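You operate a simulated robot arm through the tools that you are given. There is no shell and no other tool. Be economical: measure what you need, move in short steps, check, and stop when the job is done.

You run a simulated robot arm. Do the job below in one go: nothing can be reset, and whatever is moved stays where it is left.

TASK
Load the POWER board, latch the frame down and print it.
Fine: carrier on the pins; one stroke; leave the knobs, clamps, cartridge clip and the other boards as they are.

The check looks at the end state, three seconds after you hand in, the way a careful person would. Anything else that was tipped, shoved, dropped, spilled or broken makes it a failure.

THE ROBOT
A 7-joint arm with a two-finger parallel gripper, fixed in place. Base frame: the origin is at the foot of the arm, x ahead of it, y to its left, z up; the work surface is at about z = 86. Readings come in cm, rad, newtons and seconds.
With the tool pointing down near the work surface it reaches from about 26 to 72 cm from the base axis. Its first joint turns from -2.007 to 2.007 rad. Payload 3.91 kg.
The TCP is the grasp point between the finger pads, 3 cm short of the fingertips. In the tool frame z runs along the fingers and y along their closing line. Largest opening 11 cm; finger width 2, thickness 1; the body of the gripper, 4.8 by 11.2 cm, starts 5.5 cm behind the TCP.
Orientation is that of the tool frame in the base frame, as a unit quaternion [w, x, y, z]. With the fingers straight down and closing along the base's y, the tool's x points along the base's -x, its y along +y and its z along -z.

THE INTERFACE
- The arm moves only by the tool apply_moves. Its argument "deltas" is a list of rows, each a list of 3 entries, a list of its own where there are three numbers: the shift along the base's x, y, z in m, then the turn, a rotation vector about the base's x, y, z in rad, then the finger opening in m, from 0 to 0.11. In form: [[[tx, ty, tz], [ax, ay, az], fingers], ...]. A call has 1 to 20 rows; each row is the pose to reach, as a shift and turn from the pose commanded when the call began. A row lasts 0.2 s, in which the tool goes at most 5 cm and 0.15 rad; a call with a longer step from one row to the next is refused whole, and so is a gripper value outside its range. Where a pose cannot be reached the arm comes as near as it can. A force on the tool above 40 N (or 10 N above the force at the start of the call, whichever is more), or a blocked arm, ends the call early, and 0.2 s more pass. The fingers move at their own pace (about 10.8 cm/s each) and stop on an object; they squeeze with about 26 N. The grip force told is the motor's: it shows also when the fingers shut on nothing. Time passes only in rows, and 0.2 s behind the last, so rows that repeat a pose let the fingers close. The reply holds the time, the measured pose of the TCP, the force on the tool along the base axes, the opening and the grip force, in the units named above and with some noise, with the torque about the TCP (base axes, N m) and any sound that the robot's microphone picked up.
- Cameras (640 x 400 px; columns grow to the right, rows downward): "scene" is fixed at [22.07, -64.87, 163.38]; the picture's right is [0.87, -0.48, 0.00], its down [-0.36, -0.65, -0.67] and it looks along [0.33, 0.59, -0.74] (base axes); focal length 242 px, centre (320, 200). "wrist" rides on the gripper at [7.2, 1.7, -10.3] in the tool frame; the picture's right is [-0.23, 0.97, 0.00], its down [-0.76, -0.18, -0.62] and it looks along [-0.61, -0.14, 0.78] (tool axes); focal length 222 px, centre (320, 200). There is no depth. A picture from a camera that has moved, and an enlarged one, comes with that camera's place and axes in the base frame and with its lens.
- capture(camera): a new picture of that camera. No time passes.
- lift_body(by): slides the trunk up (or, below 0, down) by that many cm; the arm rides with it, the base frame stays. It gives what a move gives, with no picture.
- close_up(camera, box): a new picture of the part [left, top, right, bottom] of that camera's present view, enlarged. No time passes.
- job_done(): hands the job in; it is judged then, once.

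Go step by step. Nothing tells you positions but the pictures and the camera data: compare them with the known pose of the tool, close in by small moves and look again before you grip or let go. The budget is 120 turns and 84 pictures, counting those below and the enlarged ones. Unless the task says otherwise, let go and move clear before handing in, and close with one line.

The tools are called after ">>>" as name(argument=value, ...) on one line, values as JSON. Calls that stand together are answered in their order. apply_moves: Moves the arm, as the interface text tells. Its arguments: {"type":"object","properties":{"deltas":{"type":"array","items":{"type":"array"}}},"required":["deltas"]} The other tools are called the same way: lift_body (by) slides the trunk up or down; capture (camera) takes a picture; close_up (camera, box) takes an enlarged picture of a part of a camera's view; job_done () hands the job in.

At the start:

```text
clock: 0.0
tcp_pos: [41.32, -22.62, 141.02]
tool_rot: [0.0, 0.0, 1.0, 0.0]
ft_force: [0.6, -0.6, -0.2]
wrist_torque: [-0.01, 0.0, -0.01]
width: 11.01
gripper_force: 0.0
trunk travel left (down, up): [-92.5, 6.5]
```

scene: 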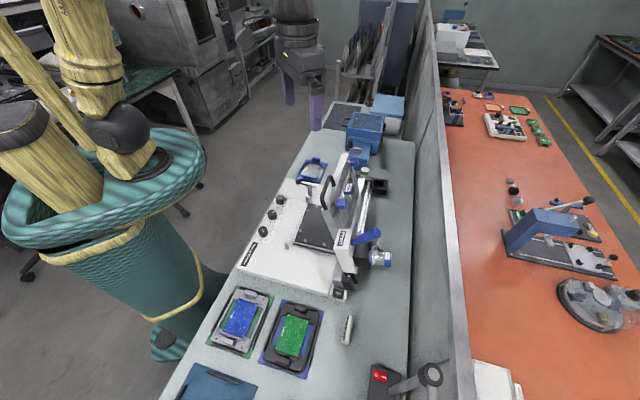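
wrist: 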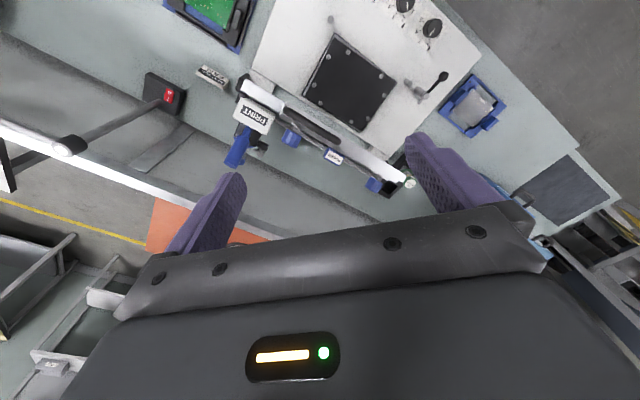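

I see a stencil printer with an open hinged frame, and boards on carriers (blue and green) at the near side. I'll look closer to identify the POWER board and the printer parts.

>>> close_up(camera="scene", box=[160, 270, 360, 400])

>>> close_up(camera="scene", box=[230, 150, 410, 300])

>>> close_up(camera="wrist", box=[160, 0, 520, 200])

>>> close_up(camera="scene", box=[280, 80, 420, 200])

```text
3.08 times, centred on (260, 335) of scene
camera zoom: at [22.07, -64.87, 163.38], right [0.87, -0.48, 0.0], down [-0.36, -0.65, -0.67], along [0.33, 0.59, -0.74], focal length 744 px, centre (505, -215)
```

zoom: 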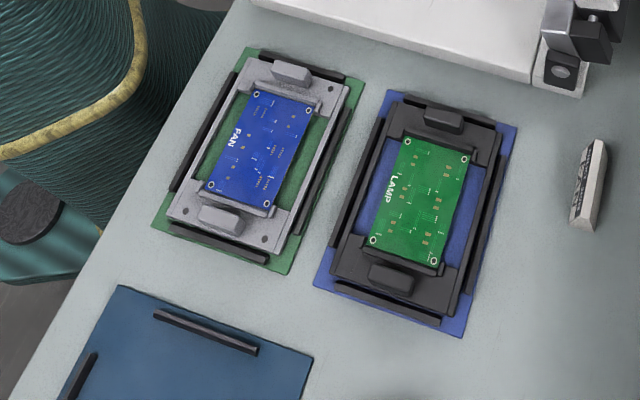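

```text
2.67 times, centred on (320, 225) of scene
camera zoom: at [22.07, -64.87, 163.38], right [0.87, -0.48, 0.0], down [-0.36, -0.65, -0.67], along [0.33, 0.59, -0.74], focal length 644 px, centre (320, 133)
```

zoom: 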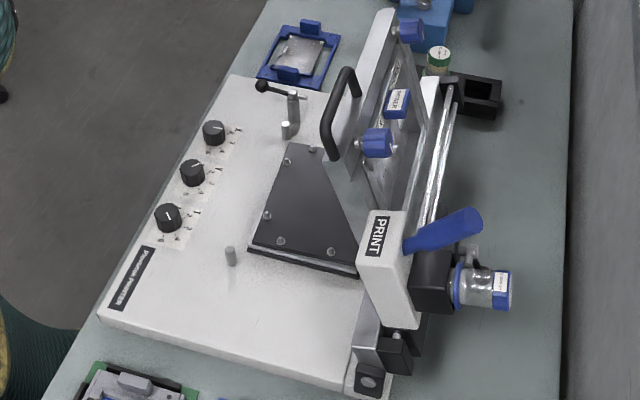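

```text
1.78 times, centred on (340, 100) of wrist
camera zoom: at [34.14, -20.95, 151.29], right [0.23, 0.97, 0.0], down [0.76, -0.18, 0.62], along [0.61, -0.14, -0.78], focal length 395 px, centre (284, 378)
```

zoom: 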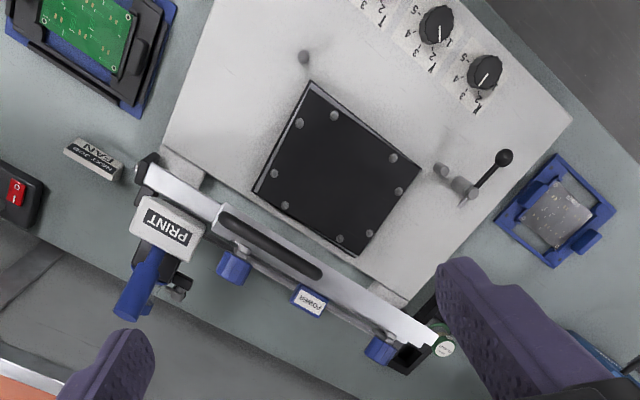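

```text
3.33 times, centred on (350, 140) of scene
camera zoom: at [22.07, -64.87, 163.38], right [0.87, -0.48, 0.0], down [-0.36, -0.65, -0.67], along [0.33, 0.59, -0.74], focal length 806 px, centre (220, 400)
```

zoom: 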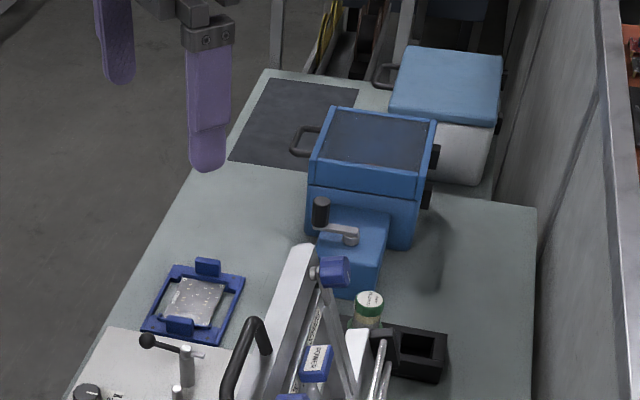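

The silver/blue carrier behind the printer may be the POWER board. I'll check it, the latch lever, and the print head in detail.

>>> close_up(camera="scene", box=[290, 145, 340, 195])

>>> close_up(camera="scene", box=[320, 200, 420, 310])

>>> close_up(camera="scene", box=[310, 145, 400, 225])

>>> close_up(camera="wrist", box=[400, 50, 520, 150])

```text
8.00 times, centred on (315, 170) of scene
camera zoom: at [22.07, -64.87, 163.38], right [0.87, -0.48, 0.0], down [-0.36, -0.65, -0.67], along [0.33, 0.59, -0.74], focal length 1934 px, centre (360, 440)
```

zoom: 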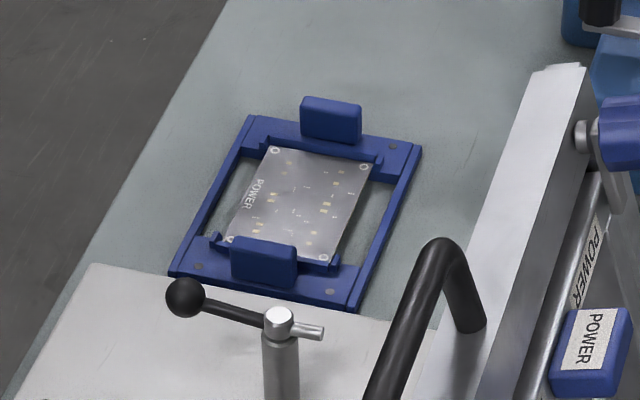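

```text
3.64 times, centred on (370, 255) of scene
camera zoom: at [22.07, -64.87, 163.38], right [0.87, -0.48, 0.0], down [-0.36, -0.65, -0.67], along [0.33, 0.59, -0.74], focal length 879 px, centre (138, 0)
```

zoom: 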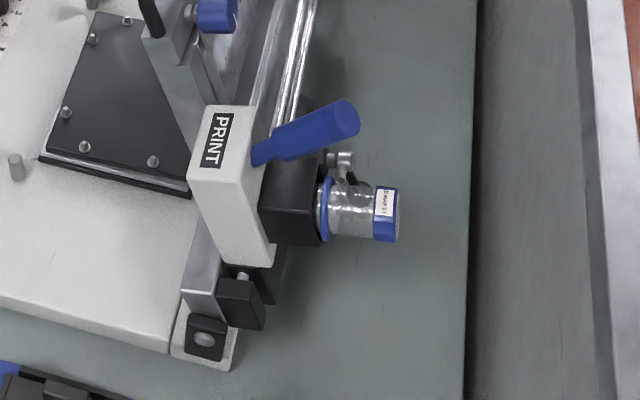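

```text
5.00 times, centred on (355, 185) of scene
camera zoom: at [22.07, -64.87, 163.38], right [0.87, -0.48, 0.0], down [-0.36, -0.65, -0.67], along [0.33, 0.59, -0.74], focal length 1208 px, centre (145, 275)
```

zoom: 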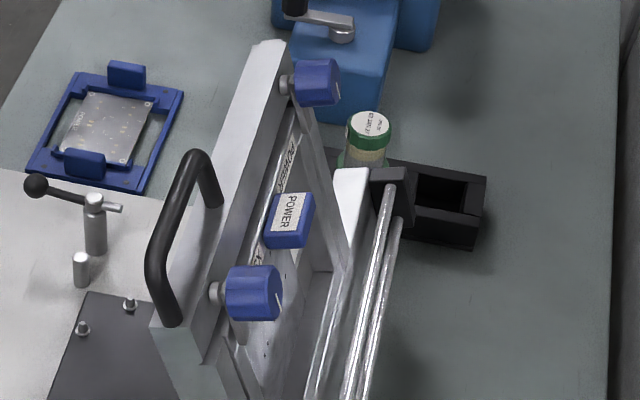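

```text
4.00 times, centred on (460, 100) of wrist
camera zoom: at [34.14, -20.95, 151.29], right [0.23, 0.97, 0.0], down [0.76, -0.18, 0.62], along [0.61, -0.14, -0.78], focal length 888 px, centre (-240, 600)
```

zoom: 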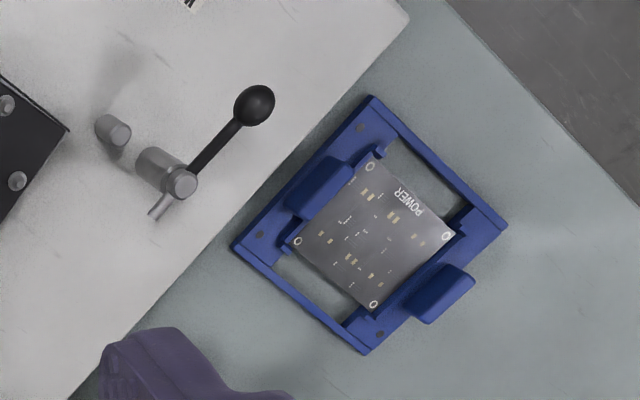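

Carrier POWER is about 15×11 cm at about (62.5, 16), its long axis at 45°. I need a closer look at the plate to find which items are pins.

>>> close_up(camera="wrist", box=[290, 20, 410, 140])

>>> close_up(camera="scene", box=[290, 195, 345, 255])

>>> close_up(camera="wrist", box=[220, 80, 420, 200])

```text
3.33 times, centred on (350, 80) of wrist
camera zoom: at [34.14, -20.95, 151.29], right [0.23, 0.97, 0.0], down [0.76, -0.18, 0.62], along [0.61, -0.14, -0.78], focal length 740 px, centre (220, 600)
```

zoom: 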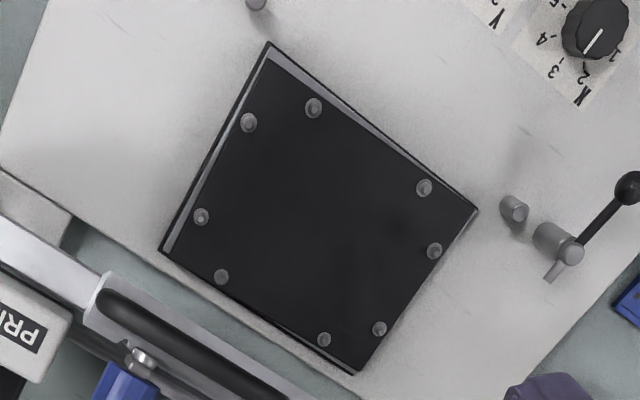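

```text
6.67 times, centred on (318, 225) of scene
camera zoom: at [22.07, -64.87, 163.38], right [0.87, -0.48, 0.0], down [-0.36, -0.65, -0.67], along [0.33, 0.59, -0.74], focal length 1611 px, centre (337, 33)
```

zoom: 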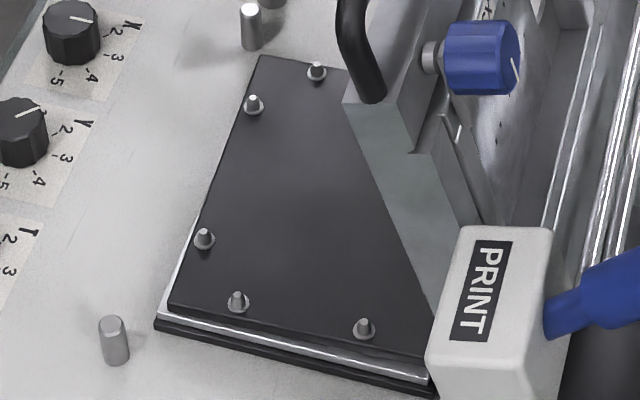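

```text
3.20 times, centred on (320, 140) of wrist
camera zoom: at [34.14, -20.95, 151.29], right [0.23, 0.97, 0.0], down [0.76, -0.18, 0.62], along [0.61, -0.14, -0.78], focal length 711 px, centre (320, 392)
```

zoom: 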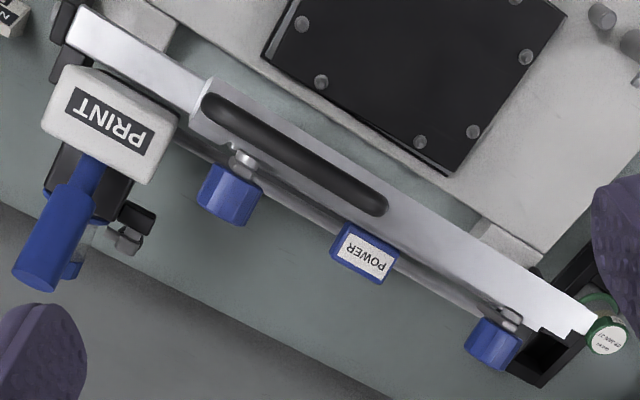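

Eight pins sit on the plate in two 4‑pin patterns, so I must measure the POWER carrier's holes accurately. I'll move the hand near the POWER carrier for a closer view.

>>> apply_moves(deltas=[[[0.01, 0.045, 0], [0, 0, 0], 0.11], [[0.02, 0.09, 0], [0, 0, 0], 0.11], [[0.03, 0.135, 0], [0, 0, 0], 0.11], [[0.04, 0.18, 0], [0, 0, 0], 0.11], [[0.05, 0.225, 0], [0, 0, 0], 0.11], [[0.06, 0.27, 0], [0, 0, 0], 0.11], [[0.07, 0.315, 0], [0, 0, 0], 0.11], [[0.077, 0.355, 0], [0, 0, 0], 0.11], [[0.077, 0.355, -0.05], [0, 0, 0], 0.11], [[0.077, 0.355, -0.1], [0, 0, 0], 0.11], [[0.077, 0.355, -0.15], [0, 0, 0], 0.11], [[0.077, 0.355, -0.2], [0, 0, 0], 0.11], [[0.077, 0.355, -0.25], [0, 0, 0], 0.11], [[0.077, 0.355, -0.3], [0, 0, 0], 0.11], [[0.077, 0.355, -0.33], [0, 0, 0], 0.11]])

>>> capture(camera="wrist")

```text
clock: 3.2
tcp_pos: [48.95, 12.92, 107.65]
tool_rot: [0.0, 0.0, 1.0, 0.0]
ft_force: [0.4, -0.1, -0.6]
wrist_torque: [0.01, -0.01, 0.01]
width: 11.0
gripper_force: 0.1
trunk travel left (down, up): [-92.5, 6.5]
```

```text
70 pictures are left
camera wrist: at [41.75, 14.55, 117.92], right [0.23, 0.97, 0.0], down [0.76, -0.18, 0.62], along [0.61, -0.14, -0.78], focal length 222 px, centre (320, 200)
```

wrist: 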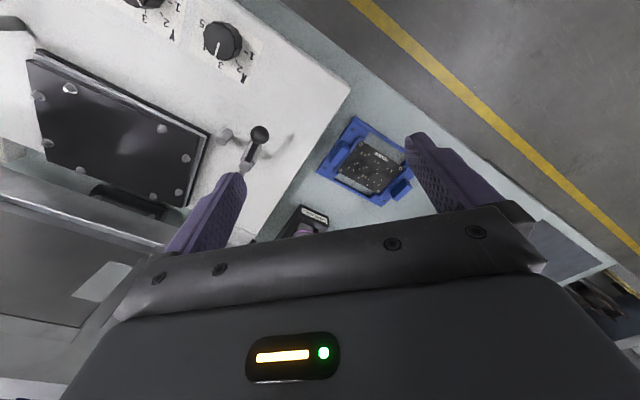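

The carrier is in view; I'll zoom in on it and on the plate from this vantage.

>>> close_up(camera="wrist", box=[300, 105, 420, 215])

>>> close_up(camera="wrist", box=[10, 30, 310, 220])

```text
3.64 times, centred on (360, 160) of wrist
camera zoom: at [41.75, 14.55, 117.92], right [0.23, 0.97, 0.0], down [0.76, -0.18, 0.62], along [0.61, -0.14, -0.78], focal length 808 px, centre (174, 346)
```

zoom: 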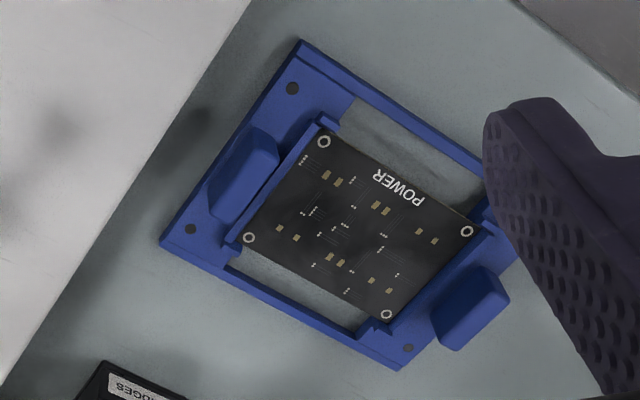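

```text
2.11 times, centred on (160, 125) of wrist
camera zoom: at [41.75, 14.55, 117.92], right [0.23, 0.97, 0.0], down [0.76, -0.18, 0.62], along [0.61, -0.14, -0.78], focal length 468 px, centre (657, 358)
```

zoom: 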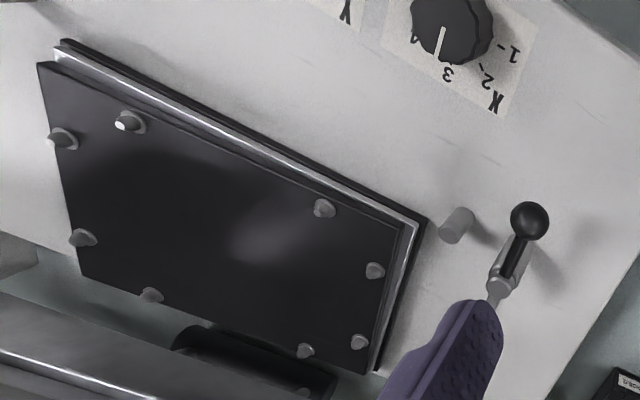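

Triangulating, the carrier lies at z≈83 (about 16×11.5 cm) and the eight pins (tops z≈89) sit two per side around a nest of about 17×12.9 cm between axes, with the same 45° orientation. I'll rotate the hand -45° so the fingers close along the carrier's long axis and look again from closer.

>>> apply_moves(deltas=[[[0.01, 0, 0], [0, 0, -0.13], 0.11], [[0.025, 0, 0], [0, 0, -0.26], 0.11], [[0.04, 0, 0], [0, 0, -0.39], 0.11], [[0.055, 0, 0], [0, 0, -0.52], 0.11], [[0.07, 0, 0], [0, 0, -0.65], 0.11], [[0.085, 0, 0], [0, 0, -0.7854], 0.11], [[0.085, 0, -0.04], [0, 0, -0.7854], 0.07], [[0.085, 0, -0.08], [0, 0, -0.7854], 0.05], [[0.085, 0, -0.08], [0, 0, -0.7854], 0.05]])

>>> capture(camera="wrist")

>>> close_up(camera="scene", box=[280, 130, 350, 190])

```text
clock: 5.2
tcp_pos: [57.38, 13.04, 99.81]
tool_rot: [0.0, 0.383, 0.924, 0.0]
ft_force: [0.3, -0.3, 0.3]
wrist_torque: [-0.01, -0.02, 0.03]
width: 5.0
gripper_force: 0.1
trunk travel left (down, up): [-92.5, 6.5]
```

```text
67 pictures are left
camera wrist: at [53.47, 19.25, 110.22], right [0.85, 0.53, 0.0], down [0.41, -0.66, 0.62], along [0.33, -0.53, -0.78], focal length 222 px, centre (320, 200)
```

wrist: 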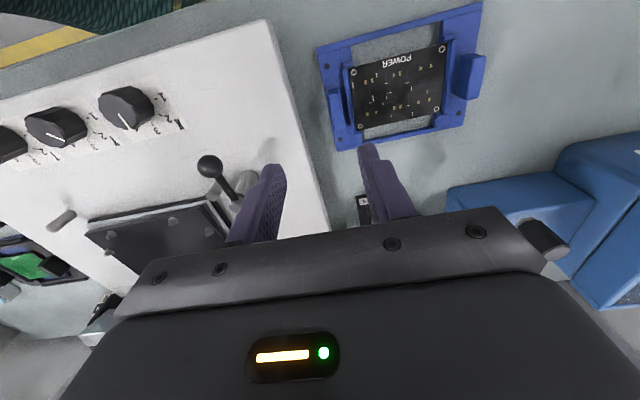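

```text
6.67 times, centred on (315, 160) of scene
camera zoom: at [22.07, -64.87, 163.38], right [0.87, -0.48, 0.0], down [-0.36, -0.65, -0.67], along [0.33, 0.59, -0.74], focal length 1611 px, centre (353, 467)
```

zoom: 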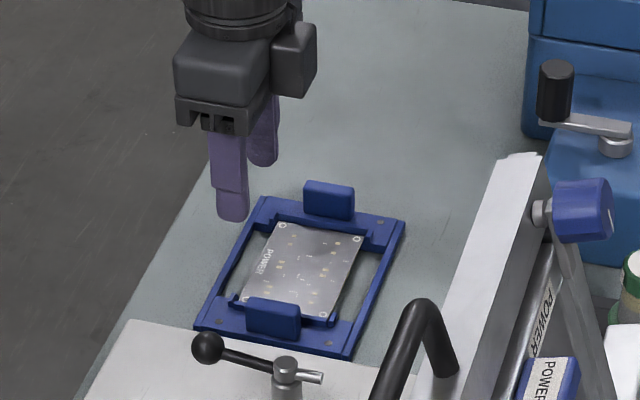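

The carrier location at z≈83 is confirmed by this third view. Zooming for exact measurement.

>>> close_up(camera="wrist", box=[310, 0, 500, 160])

```text
2.50 times, centred on (405, 80) of wrist
camera zoom: at [53.47, 19.25, 110.22], right [0.85, 0.53, 0.0], down [0.41, -0.66, 0.62], along [0.33, -0.53, -0.78], focal length 555 px, centre (108, 500)
```

zoom: 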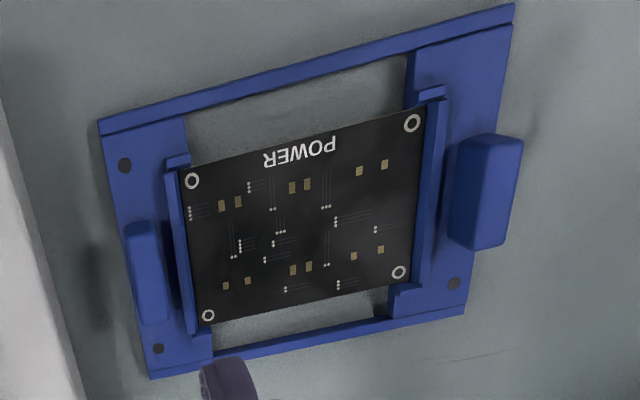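

The carrier is centred at about (64.0, 18.6) at 45°, 15.7×11.6 cm, so it fits inside the eight pins. I'll bring the fingers over its near ear at about (59.0, 13.7).

>>> apply_moves(deltas=[[[0.0162, 0.0064, -0.03], [0, 0, 0], 0.035], [[0.0162, 0.0064, -0.07], [0, 0, 0], 0.035], [[0.0162, 0.0064, -0.085], [0, 0, 0], 0.035], [[0.0162, 0.0064, -0.085], [0, 0, 0], 0.035]])

>>> close_up(camera="scene", box=[280, 130, 350, 190])

>>> close_up(camera="wrist", box=[200, 40, 480, 220])

```text
clock: 6.2
tcp_pos: [59.28, 13.6, 91.42]
tool_rot: [0.0, 0.383, 0.924, 0.0]
ft_force: [-0.2, 0.0, -0.5]
wrist_torque: [-0.02, 0.02, 0.01]
width: 3.52
gripper_force: 0.1
trunk travel left (down, up): [-92.5, 6.5]
```

```text
6.67 times, centred on (315, 160) of scene
camera zoom: at [22.07, -64.87, 163.38], right [0.87, -0.48, 0.0], down [-0.36, -0.65, -0.67], along [0.33, 0.59, -0.74], focal length 1611 px, centre (353, 467)
```

zoom: 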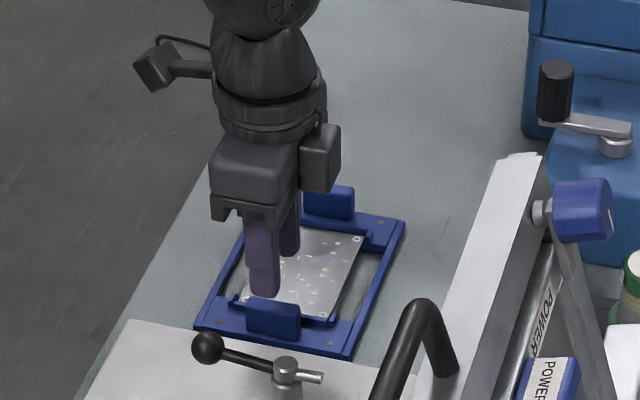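

```text
2.22 times, centred on (340, 130) of wrist
camera zoom: at [55.44, 19.85, 101.74], right [0.85, 0.53, 0.0], down [0.41, -0.66, 0.62], along [0.33, -0.53, -0.78], focal length 494 px, centre (276, 356)
```

zoom: 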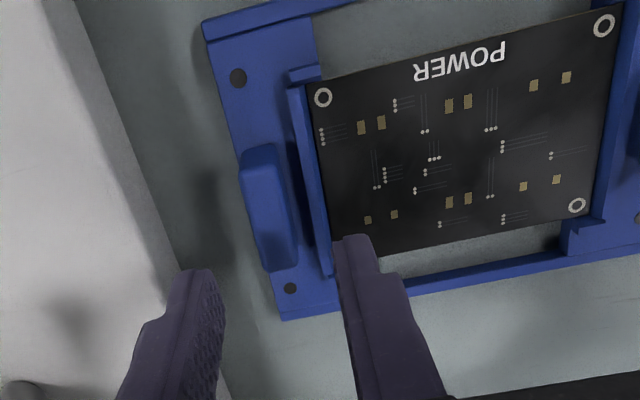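

The fingers straddle the ear correctly in u; they need about 0.6 cm shift toward -v. I'll shift and descend with small final steps.

>>> apply_moves(deltas=[[[-0.0044, 0.0045, -0.01], [0, 0, 0], 0.028], [[-0.0044, 0.0045, -0.02], [0, 0, 0], 0.028], [[-0.0044, 0.0045, -0.028], [0, 0, 0], 0.028], [[-0.0044, 0.0045, -0.031], [0, 0, 0], 0.028]])

>>> close_up(camera="scene", box=[295, 160, 335, 190])

>>> close_up(camera="wrist", box=[200, 40, 480, 220])

```text
clock: 7.2
tcp_pos: [58.71, 13.84, 88.38]
tool_rot: [0.0, 0.383, 0.924, 0.0]
ft_force: [0.5, 0.2, -0.5]
wrist_torque: [0.02, 0.0, -0.02]
width: 2.82
gripper_force: 0.1
trunk travel left (down, up): [-92.5, 6.5]
```

```text
13.33 times, centred on (315, 175) of scene
camera zoom: at [22.07, -64.87, 163.38], right [0.87, -0.48, 0.0], down [-0.36, -0.65, -0.67], along [0.33, 0.59, -0.74], focal length 3222 px, centre (387, 533)
```

zoom: 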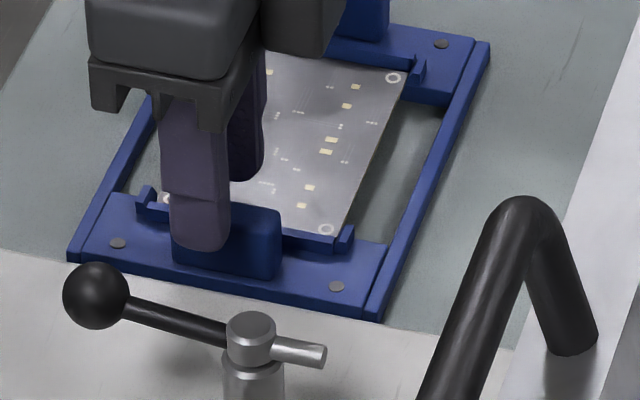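

```text
2.22 times, centred on (340, 130) of wrist
camera zoom: at [55.02, 20.29, 98.69], right [0.85, 0.53, 0.0], down [0.41, -0.66, 0.62], along [0.33, -0.53, -0.78], focal length 494 px, centre (276, 356)
```

zoom: 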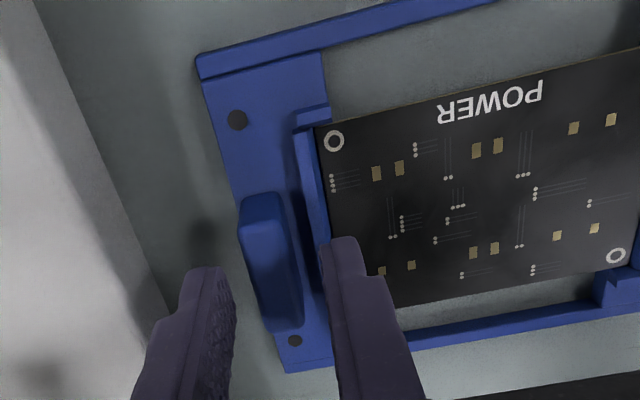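

Both fingers straddle the ear. I'll go a little lower in small steps, watching the force, then close gently.

>>> apply_moves(deltas=[[[0.0015, -0.0015, -0.002], [0, 0, 0], 0.026], [[0.0015, -0.0015, -0.004], [0, 0, 0], 0.026], [[0.0015, -0.0015, -0.006], [0, 0, 0], 0.026], [[0.0015, -0.0015, -0.008], [0, 0, 0], 0.026]])

>>> close_up(camera="scene", box=[295, 160, 335, 190])

```text
clock: 8.2
tcp_pos: [58.97, 13.88, 87.55]
tool_rot: [0.001, 0.382, 0.924, 0.0]
ft_force: [0.2, 0.5, 0.0]
wrist_torque: [-0.01, 0.0, -0.01]
width: 2.61
gripper_force: 0.0
trunk travel left (down, up): [-92.5, 6.5]
```

```text
13.33 times, centred on (315, 175) of scene
camera zoom: at [22.07, -64.87, 163.38], right [0.87, -0.48, 0.0], down [-0.36, -0.65, -0.67], along [0.33, 0.59, -0.74], focal length 3222 px, centre (387, 533)
```

zoom: 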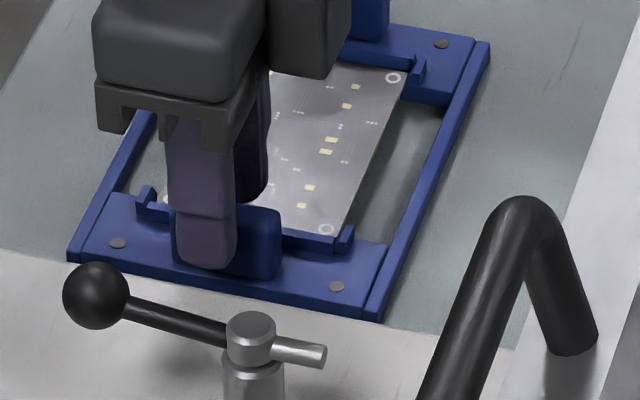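

No contact yet. I'll lower 4 mm more in small steps and then close on the ear.

>>> apply_moves(deltas=[[[0, 0, -0.002], [0, 0, 0], 0.02], [[0, 0, -0.003], [0, 0, 0], 0.02], [[0, 0, -0.004], [0, 0, 0], 0.02], [[0, 0, -0.004], [0, 0, 0], 0.02]])

```text
clock: 9.2
tcp_pos: [59.08, 13.78, 87.21]
tool_rot: [0.0, 0.382, 0.924, 0.0]
ft_force: [-0.5, -0.3, -0.2]
wrist_torque: [-0.03, -0.02, -0.02]
width: 2.0
gripper_force: 0.1
trunk travel left (down, up): [-92.5, 6.5]
```

>>> apply_moves(deltas=[[[0, 0, -0.001], [0, 0, 0], 0.012], [[0, 0, -0.001], [0, 0, 0], 0.005], [[0, 0, -0.001], [0, 0, 0], 0.0], [[0, 0, -0.001], [0, 0, 0], 0.0]])

>>> close_up(camera="wrist", box=[200, 40, 480, 220])

```text
clock: 10.2
tcp_pos: [58.93, 13.73, 87.19]
tool_rot: [0.002, 0.383, 0.924, 0.0]
ft_force: [2.6, 0.4, 11.4]
wrist_torque: [0.15, 0.1, -0.04]
width: 1.31
gripper_force: 25.8
trunk travel left (down, up): [-92.5, 6.5]
```

```text
2.22 times, centred on (340, 130) of wrist
camera zoom: at [55.04, 19.96, 97.45], right [0.85, 0.53, 0.0], down [0.41, -0.66, 0.62], along [0.33, -0.53, -0.78], focal length 494 px, centre (276, 356)
```

zoom: 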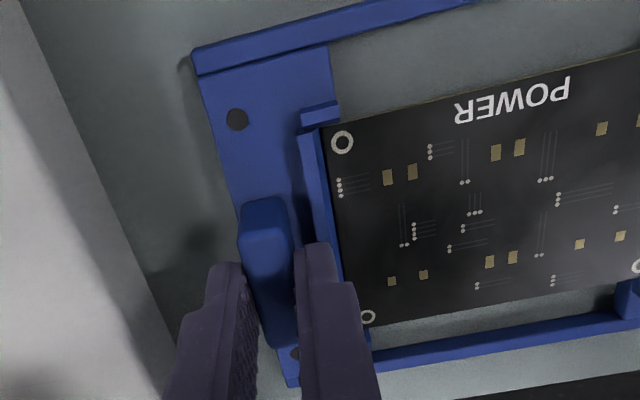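

The ear is gripped (1.3 cm thick), with a light 11 N press on the strip beneath. I'll lift a little and check the tilt.

>>> apply_moves(deltas=[[[0, 0, 0.003], [0, 0, 0], 0.0], [[0, 0, 0.01], [0, 0, 0], 0.0], [[0, 0, 0.02], [0, 0, 0], 0.0], [[0, 0, 0.03], [0, 0, 0], 0.0], [[0, 0, 0.04], [0, 0, 0], 0.0], [[0, 0, 0.04], [0, 0, 0], 0.0]])

>>> close_up(camera="scene", box=[280, 130, 350, 190])

>>> close_up(camera="wrist", box=[200, 40, 480, 220])

```text
clock: 11.6
tcp_pos: [58.83, 13.9, 91.05]
tool_rot: [0.0, 0.383, 0.924, 0.0]
ft_force: [0.4, -0.8, -0.6]
wrist_torque: [-0.05, 0.02, 0.0]
width: 1.31
gripper_force: 25.4
trunk travel left (down, up): [-92.5, 6.5]
```

```text
6.67 times, centred on (315, 160) of scene
camera zoom: at [22.07, -64.87, 163.38], right [0.87, -0.48, 0.0], down [-0.36, -0.65, -0.67], along [0.33, 0.59, -0.74], focal length 1611 px, centre (353, 467)
```

zoom: 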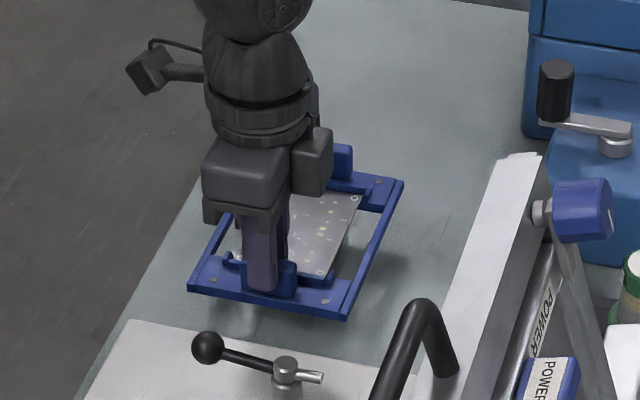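

```text
2.22 times, centred on (340, 130) of wrist
camera zoom: at [55.01, 20.16, 101.42], right [0.85, 0.53, 0.0], down [0.41, -0.66, 0.62], along [0.33, -0.53, -0.78], focal length 494 px, centre (276, 356)
```

zoom: 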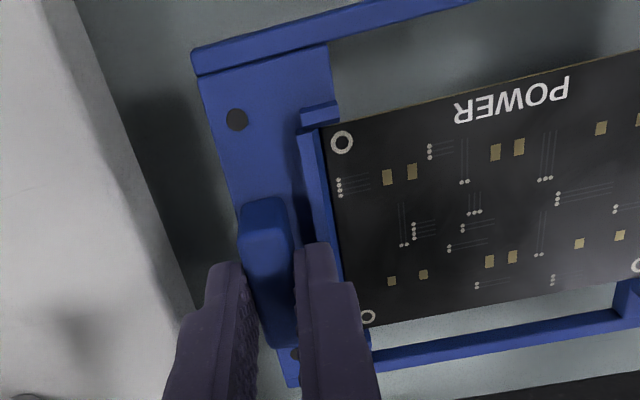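

The carrier lifts level and rigid. However, at the plate an upright hand would come very near the open frame's handle (v≈50, z≈117), so I'll set the carrier back down and re-grip with the hand leaning ~25° away from the frame.

>>> apply_moves(deltas=[[[0, 0, -0.015], [0, 0, 0], 0.0], [[0, 0, -0.028], [0, 0, 0], 0.0], [[0, 0, -0.036], [0, 0, 0], 0.0], [[0, 0, -0.039], [0, 0, 0], 0.0], [[0, 0, -0.039], [0, 0, 0], 0.015], [[0, 0, -0.037], [0, 0, 0], 0.026], [[0, 0, -0.02], [0, 0, 0], 0.028], [[0, 0, -0.005], [0, 0, 0], 0.028], [[-0.002, 0.002, -0.005], [-0.078, -0.078, 0], 0.028], [[-0.003, 0.003, -0.005], [-0.156, -0.156, 0], 0.028], [[-0.004, 0.004, -0.005], [-0.234, -0.234, 0], 0.028], [[-0.0055, 0.0055, -0.005], [-0.311, -0.311, 0], 0.028], [[-0.0055, 0.0055, -0.005], [-0.311, -0.311, 0], 0.028]])

>>> close_up(camera="wrist", box=[200, 40, 480, 220])

>>> close_up(camera="scene", box=[280, 130, 350, 190])

```text
clock: 14.4
tcp_pos: [58.34, 14.39, 90.5]
tool_rot: [0.202, 0.373, 0.902, -0.084]
ft_force: [0.2, -0.4, 0.3]
wrist_torque: [-0.02, 0.04, -0.01]
width: 2.83
gripper_force: 0.0
trunk travel left (down, up): [-92.5, 6.5]
```

```text
2.22 times, centred on (340, 130) of wrist
camera zoom: at [51.89, 23.23, 96.79], right [0.83, 0.54, 0.1], down [0.17, -0.43, 0.89], along [0.52, -0.72, -0.45], focal length 494 px, centre (276, 356)
```

zoom: 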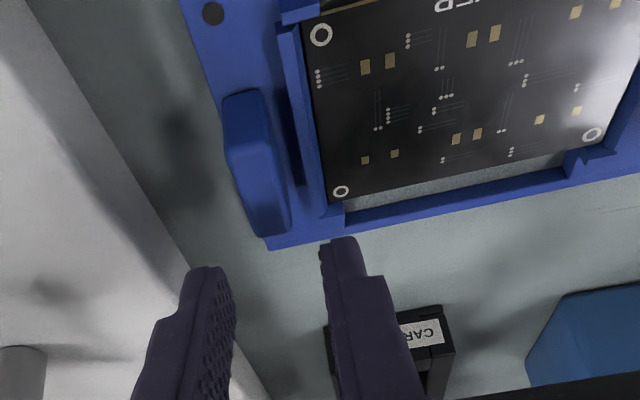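

```text
6.67 times, centred on (315, 160) of scene
camera zoom: at [22.07, -64.87, 163.38], right [0.87, -0.48, 0.0], down [-0.36, -0.65, -0.67], along [0.33, 0.59, -0.74], focal length 1611 px, centre (353, 467)
```

zoom: 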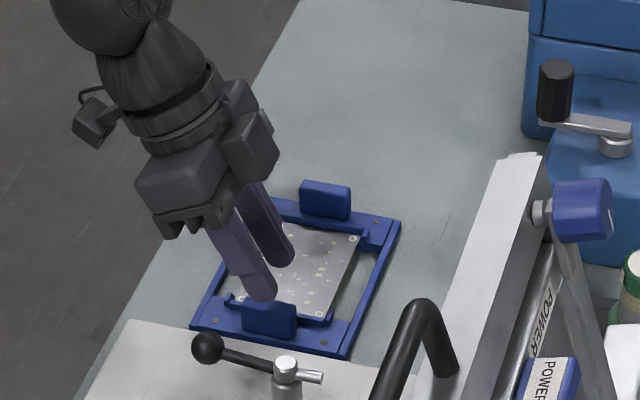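

The tilted hand looks well aligned. Lowering to the ear and closing.

>>> apply_moves(deltas=[[[0, 0, -0.01], [0, 0, 0], 0.026], [[0, 0, -0.02], [0, 0, 0], 0.026], [[0, 0, -0.026], [0, 0, 0], 0.026], [[0, 0, -0.029], [0, 0, 0], 0.024], [[0, 0, -0.031], [0, 0, 0], 0.02], [[0, 0, -0.031], [0, 0, 0], 0.02]])

>>> close_up(camera="scene", box=[295, 160, 335, 190])

```text
clock: 15.8
tcp_pos: [58.25, 14.32, 87.59]
tool_rot: [0.202, 0.373, 0.902, -0.083]
ft_force: [0.3, 0.1, -0.7]
wrist_torque: [0.01, 0.04, -0.04]
width: 1.98
gripper_force: 0.0
trunk travel left (down, up): [-92.5, 6.5]
```

```text
13.33 times, centred on (315, 175) of scene
camera zoom: at [22.07, -64.87, 163.38], right [0.87, -0.48, 0.0], down [-0.36, -0.65, -0.67], along [0.33, 0.59, -0.74], focal length 3222 px, centre (387, 533)
```

zoom: 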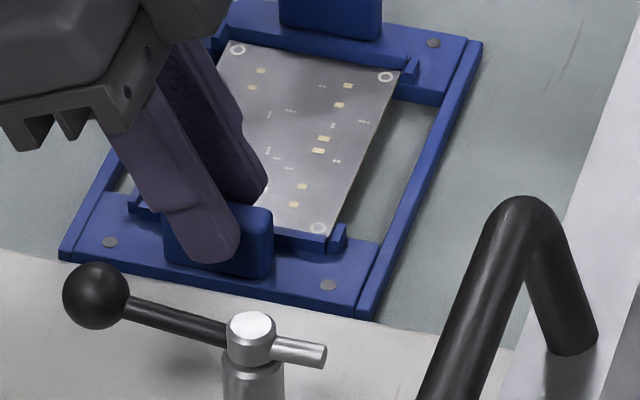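

>>> apply_moves(deltas=[[[0, 0, -0.002], [0, 0, 0], 0.012], [[0, 0, -0.003], [0, 0, 0], 0.005], [[0, 0, -0.003], [0, 0, 0], 0.0], [[0, 0, -0.003], [0, 0, 0], 0.0], [[0, 0, 0.007], [0, 0, 0], 0.0], [[0, 0, 0.027], [0, 0, 0], 0.0], [[0, 0, 0.027], [0, 0, 0], 0.0]])

>>> close_up(camera="scene", box=[280, 130, 350, 190])

>>> close_up(camera="wrist", box=[200, 40, 480, 220])

```text
clock: 17.4
tcp_pos: [58.28, 14.32, 89.86]
tool_rot: [0.201, 0.373, 0.902, -0.084]
ft_force: [0.0, 0.2, -1.1]
wrist_torque: [-0.05, 0.07, -0.01]
width: 1.3
gripper_force: 26.5
trunk travel left (down, up): [-92.5, 6.5]
```

```text
6.67 times, centred on (315, 160) of scene
camera zoom: at [22.07, -64.87, 163.38], right [0.87, -0.48, 0.0], down [-0.36, -0.65, -0.67], along [0.33, 0.59, -0.74], focal length 1611 px, centre (353, 467)
```

zoom: 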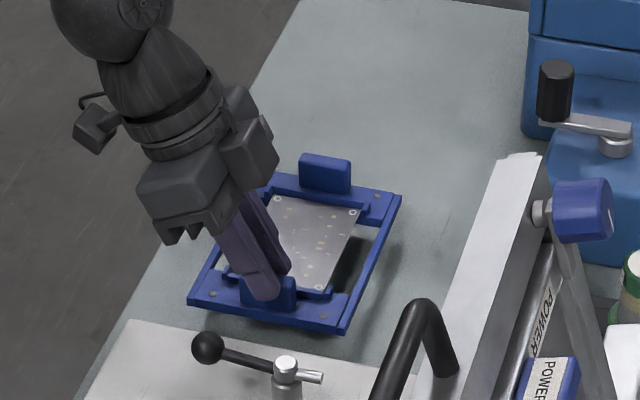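

```text
2.22 times, centred on (340, 130) of wrist
camera zoom: at [51.89, 23.31, 96.25], right [0.83, 0.54, 0.1], down [0.18, -0.42, 0.89], along [0.52, -0.72, -0.45], focal length 494 px, centre (276, 356)
```

zoom: 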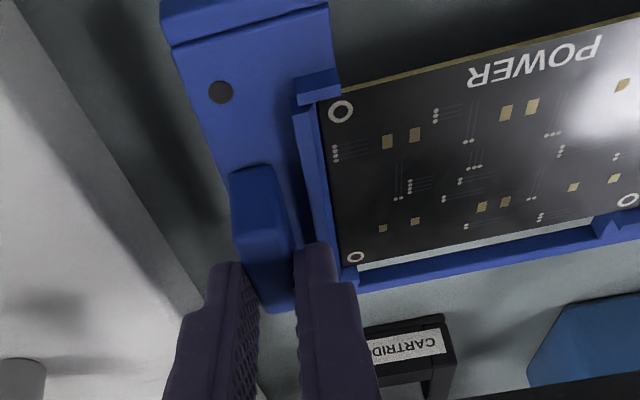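

The carrier is held level with the hand leaning away. Next I raise it and carry it to a staging point just on the operator side of the plate.

>>> apply_moves(deltas=[[[0, 0, 0.045], [0, 0, 0], 0.0], [[0, 0, 0.09], [0, 0, 0], 0.0], [[0, 0, 0.125], [0, 0, 0], 0.0], [[-0.0234, -0.0391, 0.125], [0, 0, 0], 0.0], [[-0.0468, -0.0783, 0.125], [0, 0, 0], 0.0], [[-0.07, -0.1174, 0.125], [0, 0, 0], 0.0], [[-0.0935, -0.1565, 0.125], [0, 0, 0], 0.0], [[-0.117, -0.1956, 0.125], [0, 0, 0], 0.0], [[-0.14, -0.2348, 0.125], [0, 0, 0], 0.0], [[-0.1636, -0.2739, 0.125], [0, 0, 0], 0.0], [[-0.187, -0.313, 0.125], [0, 0, 0], 0.0], [[-0.187, -0.313, 0.125], [0, 0, 0], 0.0]])

>>> capture(camera="wrist")

>>> close_up(camera="scene", box=[230, 140, 410, 290])

```text
clock: 20.0
tcp_pos: [39.7, -16.82, 102.66]
tool_rot: [0.201, 0.373, 0.902, -0.084]
ft_force: [0.3, 0.7, -1.6]
wrist_torque: [-0.05, 0.09, 0.0]
width: 1.31
gripper_force: 26.3
trunk travel left (down, up): [-92.5, 6.5]
```

```text
51 pictures are left
camera wrist: at [33.28, -7.97, 108.92], right [0.83, 0.54, 0.1], down [0.17, -0.42, 0.89], along [0.52, -0.72, -0.45], focal length 222 px, centre (320, 200)
```

wrist: 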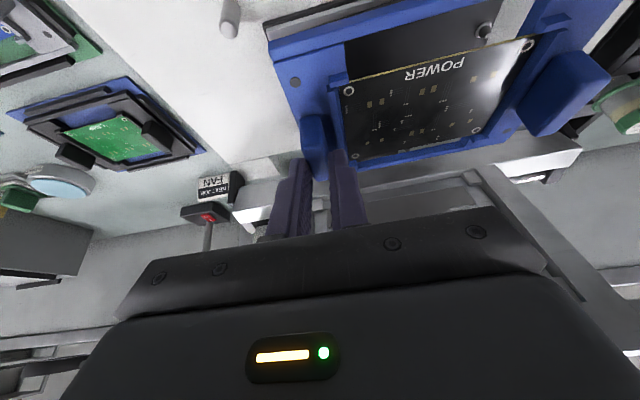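

```text
2.67 times, centred on (320, 215) of scene
camera zoom: at [22.07, -64.87, 163.38], right [0.87, -0.48, 0.0], down [-0.36, -0.65, -0.67], along [0.33, 0.59, -0.74], focal length 644 px, centre (320, 160)
```

zoom: 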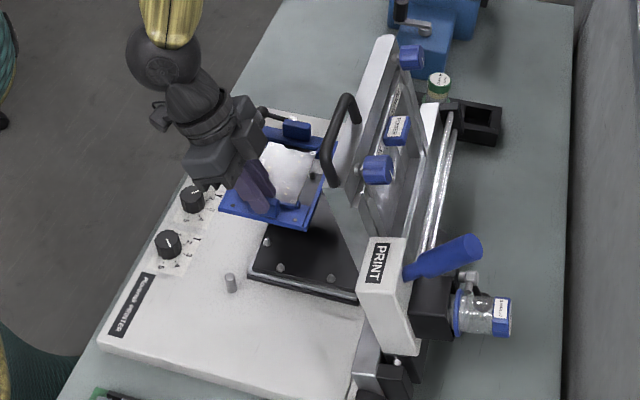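

Clear so far. I'll move toward the plate centre, staying above the pins, and check alignment.

>>> apply_moves(deltas=[[[0, 0, -0.03], [0, 0, 0], 0.0], [[0.01, -0.011, -0.04], [0, 0, 0], 0.0], [[0.02, -0.022, -0.045], [0, 0, 0], 0.0], [[0.03, -0.033, -0.05], [0, 0, 0], 0.0], [[0.04, -0.043, -0.055], [0, 0, 0], 0.0], [[0.04, -0.043, -0.055], [0, 0, 0], 0.0]])

>>> close_up(camera="wrist", box=[200, 0, 600, 240])

>>> close_up(camera="scene", box=[280, 180, 360, 250])

```text
clock: 21.4
tcp_pos: [43.53, -21.33, 97.0]
tool_rot: [0.201, 0.374, 0.902, -0.083]
ft_force: [0.6, 0.6, -1.0]
wrist_torque: [-0.04, 0.04, -0.03]
width: 1.33
gripper_force: 26.2
trunk travel left (down, up): [-92.5, 6.5]
```

```text
1.60 times, centred on (400, 120) of wrist
camera zoom: at [37.17, -12.47, 103.31], right [0.83, 0.54, 0.1], down [0.17, -0.43, 0.89], along [0.52, -0.72, -0.45], focal length 355 px, centre (192, 328)
```

zoom: 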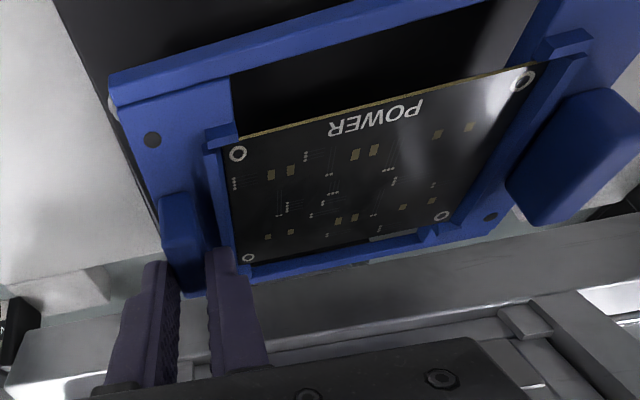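

```text
5.71 times, centred on (320, 215) of scene
camera zoom: at [22.07, -64.87, 163.38], right [0.87, -0.48, 0.0], down [-0.36, -0.65, -0.67], along [0.33, 0.59, -0.74], focal length 1381 px, centre (320, 114)
```

zoom: 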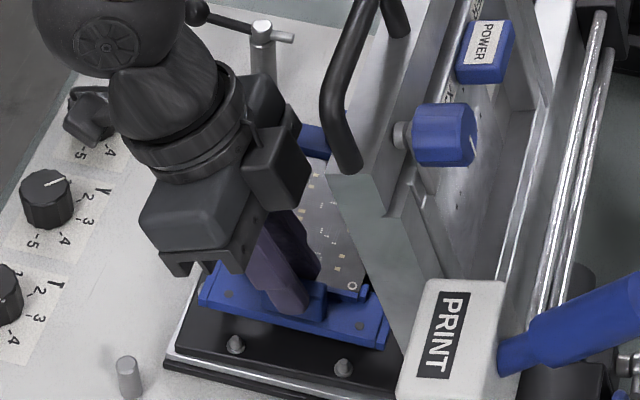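

The carrier is over the plate. I'll lower until just above the pin tips so the alignment can be judged without parallax.

>>> apply_moves(deltas=[[[0.001, 0.001, -0.01], [0, 0, 0], 0.0], [[0.002, 0.002, -0.018], [0, 0, 0], 0.0], [[0.003, 0.003, -0.024], [0, 0, 0], 0.0], [[0.003, 0.003, -0.024], [0, 0, 0], 0.0]])

>>> close_up(camera="scene", box=[295, 200, 350, 245])

>>> close_up(camera="wrist", box=[240, 0, 560, 180])

```text
clock: 22.4
tcp_pos: [43.97, -20.86, 94.59]
tool_rot: [0.203, 0.375, 0.901, -0.084]
ft_force: [0.2, -0.8, 1.8]
wrist_torque: [0.05, -0.31, -0.18]
width: 1.35
gripper_force: 25.8
trunk travel left (down, up): [-92.5, 6.5]
```

```text
8.89 times, centred on (322, 222) of scene
camera zoom: at [22.07, -64.87, 163.38], right [0.87, -0.48, 0.0], down [-0.36, -0.65, -0.67], along [0.33, 0.59, -0.74], focal length 2148 px, centre (298, 0)
```

zoom: 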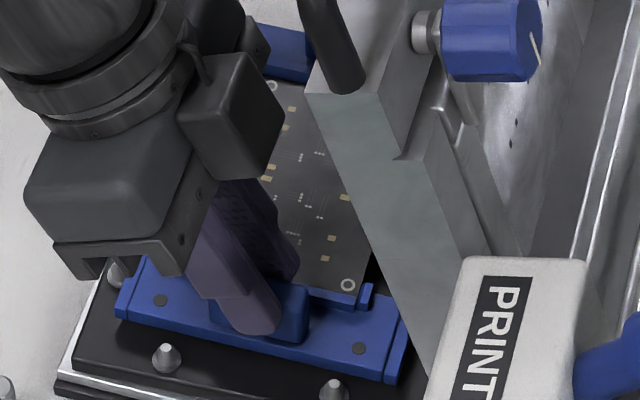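

```text
2.00 times, centred on (400, 90) of wrist
camera zoom: at [37.42, -11.99, 100.9], right [0.83, 0.54, 0.1], down [0.17, -0.43, 0.89], along [0.52, -0.72, -0.45], focal length 444 px, centre (160, 420)
```

zoom: 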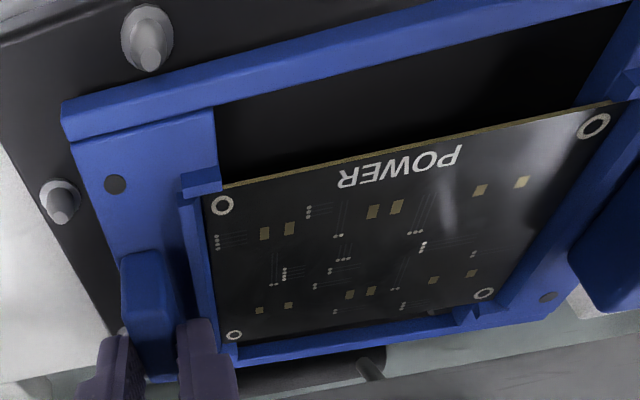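

A small torque suggests the far end touches its pins, and the views agree the carrier is about 0.45 cm too far along +u. I'll raise a bit, shift back, and lower again.

>>> apply_moves(deltas=[[[0, 0, 0.006], [0, 0, 0], 0.0], [[-0.0032, -0.0032, 0.006], [0, 0, 0], 0.0], [[-0.0032, -0.0032, 0.0], [0, 0, 0], 0.0], [[-0.0032, -0.0032, 0.0], [0, 0, 0], 0.0]])

>>> close_up(camera="wrist", box=[200, 0, 620, 230])

```text
clock: 23.4
tcp_pos: [43.65, -21.32, 94.75]
tool_rot: [0.202, 0.374, 0.901, -0.084]
ft_force: [-0.6, 0.5, 0.1]
wrist_torque: [0.07, -0.03, 0.18]
width: 1.33
gripper_force: 25.7
trunk travel left (down, up): [-92.5, 6.5]
```

```text
1.52 times, centred on (410, 115) of wrist
camera zoom: at [37.1, -12.33, 100.98], right [0.83, 0.54, 0.1], down [0.17, -0.43, 0.89], along [0.52, -0.72, -0.45], focal length 338 px, centre (183, 330)
```

zoom: 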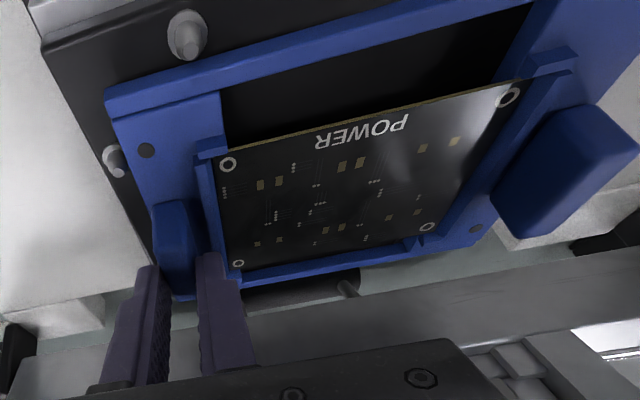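

Now a small yaw torque hints the far +v side is rubbing. I'll shift 2.5 mm toward -v and lower a few mm, watching forces.

>>> apply_moves(deltas=[[[-0.0018, 0.0018, 0.0], [0, 0, 0], 0.0], [[-0.0018, 0.0018, 0.0], [0, 0, 0], 0.0], [[-0.0018, 0.0018, -0.002], [0, 0, 0], 0.0], [[-0.0018, 0.0018, -0.004], [0, 0, 0], 0.0], [[-0.0018, 0.0018, -0.004], [0, 0, 0], 0.0]])

>>> close_up(camera="scene", box=[290, 190, 350, 245])

```text
clock: 24.6
tcp_pos: [43.49, -21.04, 94.38]
tool_rot: [0.202, 0.375, 0.901, -0.083]
ft_force: [5.0, -5.7, 4.8]
wrist_torque: [-0.12, -0.3, 0.02]
width: 1.34
gripper_force: 25.8
trunk travel left (down, up): [-92.5, 6.5]
```

```text
7.27 times, centred on (320, 218) of scene
camera zoom: at [22.07, -64.87, 163.38], right [0.87, -0.48, 0.0], down [-0.36, -0.65, -0.67], along [0.33, 0.59, -0.74], focal length 1758 px, centre (320, 73)
```

zoom: 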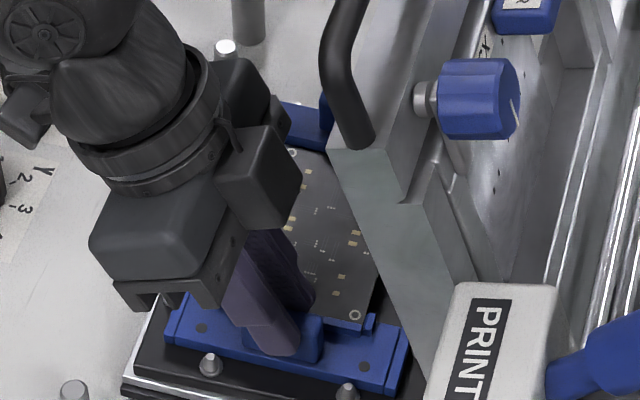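

Lateral force now says the -v pins push it back: I'll return about 1.8 mm toward +v and continue lowering.

>>> apply_moves(deltas=[[[0.0013, -0.0013, 0.0], [0, 0, 0], 0.0], [[0.0013, -0.0013, 0.0], [0, 0, 0], 0.0], [[0.0013, -0.0013, -0.001], [0, 0, 0], 0.0], [[0.0013, -0.0013, -0.001], [0, 0, 0], 0.0]])

```text
clock: 25.6
tcp_pos: [43.53, -21.16, 94.4]
tool_rot: [0.2, 0.374, 0.902, -0.083]
ft_force: [0.4, 0.1, -1.3]
wrist_torque: [-0.03, -0.03, 0.12]
width: 1.33
gripper_force: 26.2
trunk travel left (down, up): [-92.5, 6.5]
```

Contact force vanished. Continue lowering.

>>> apply_moves(deltas=[[[0, 0, -0.002], [0, 0, 0], 0.0], [[0, 0, -0.004], [0, 0, 0], 0.0], [[0, 0, -0.004], [0, 0, 0], 0.0]])

```text
clock: 26.4
tcp_pos: [43.5, -21.29, 94.12]
tool_rot: [0.203, 0.374, 0.901, -0.084]
ft_force: [1.7, 1.7, 21.8]
wrist_torque: [-0.2, -0.24, 0.11]
width: 1.34
gripper_force: 26.4
trunk travel left (down, up): [-92.5, 6.5]
```

Now 22 N upward: either seated or sitting on a cone. Let me look closely.

>>> close_up(camera="scene", box=[297, 215, 337, 245])

>>> close_up(camera="wrist", box=[220, 0, 420, 120])

```text
13.33 times, centred on (317, 230) of scene
camera zoom: at [22.07, -64.87, 163.38], right [0.87, -0.48, 0.0], down [-0.36, -0.65, -0.67], along [0.33, 0.59, -0.74], focal length 3222 px, centre (360, -200)
```

zoom: 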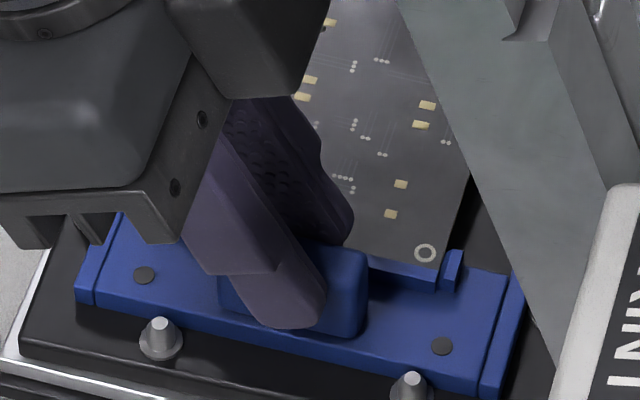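

```text
3.20 times, centred on (320, 60) of wrist
camera zoom: at [36.99, -12.22, 100.25], right [0.83, 0.54, 0.1], down [0.17, -0.42, 0.89], along [0.53, -0.72, -0.45], focal length 711 px, centre (320, 648)
```

zoom: 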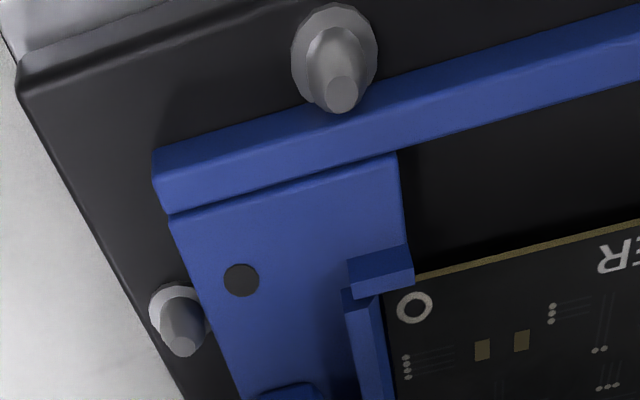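

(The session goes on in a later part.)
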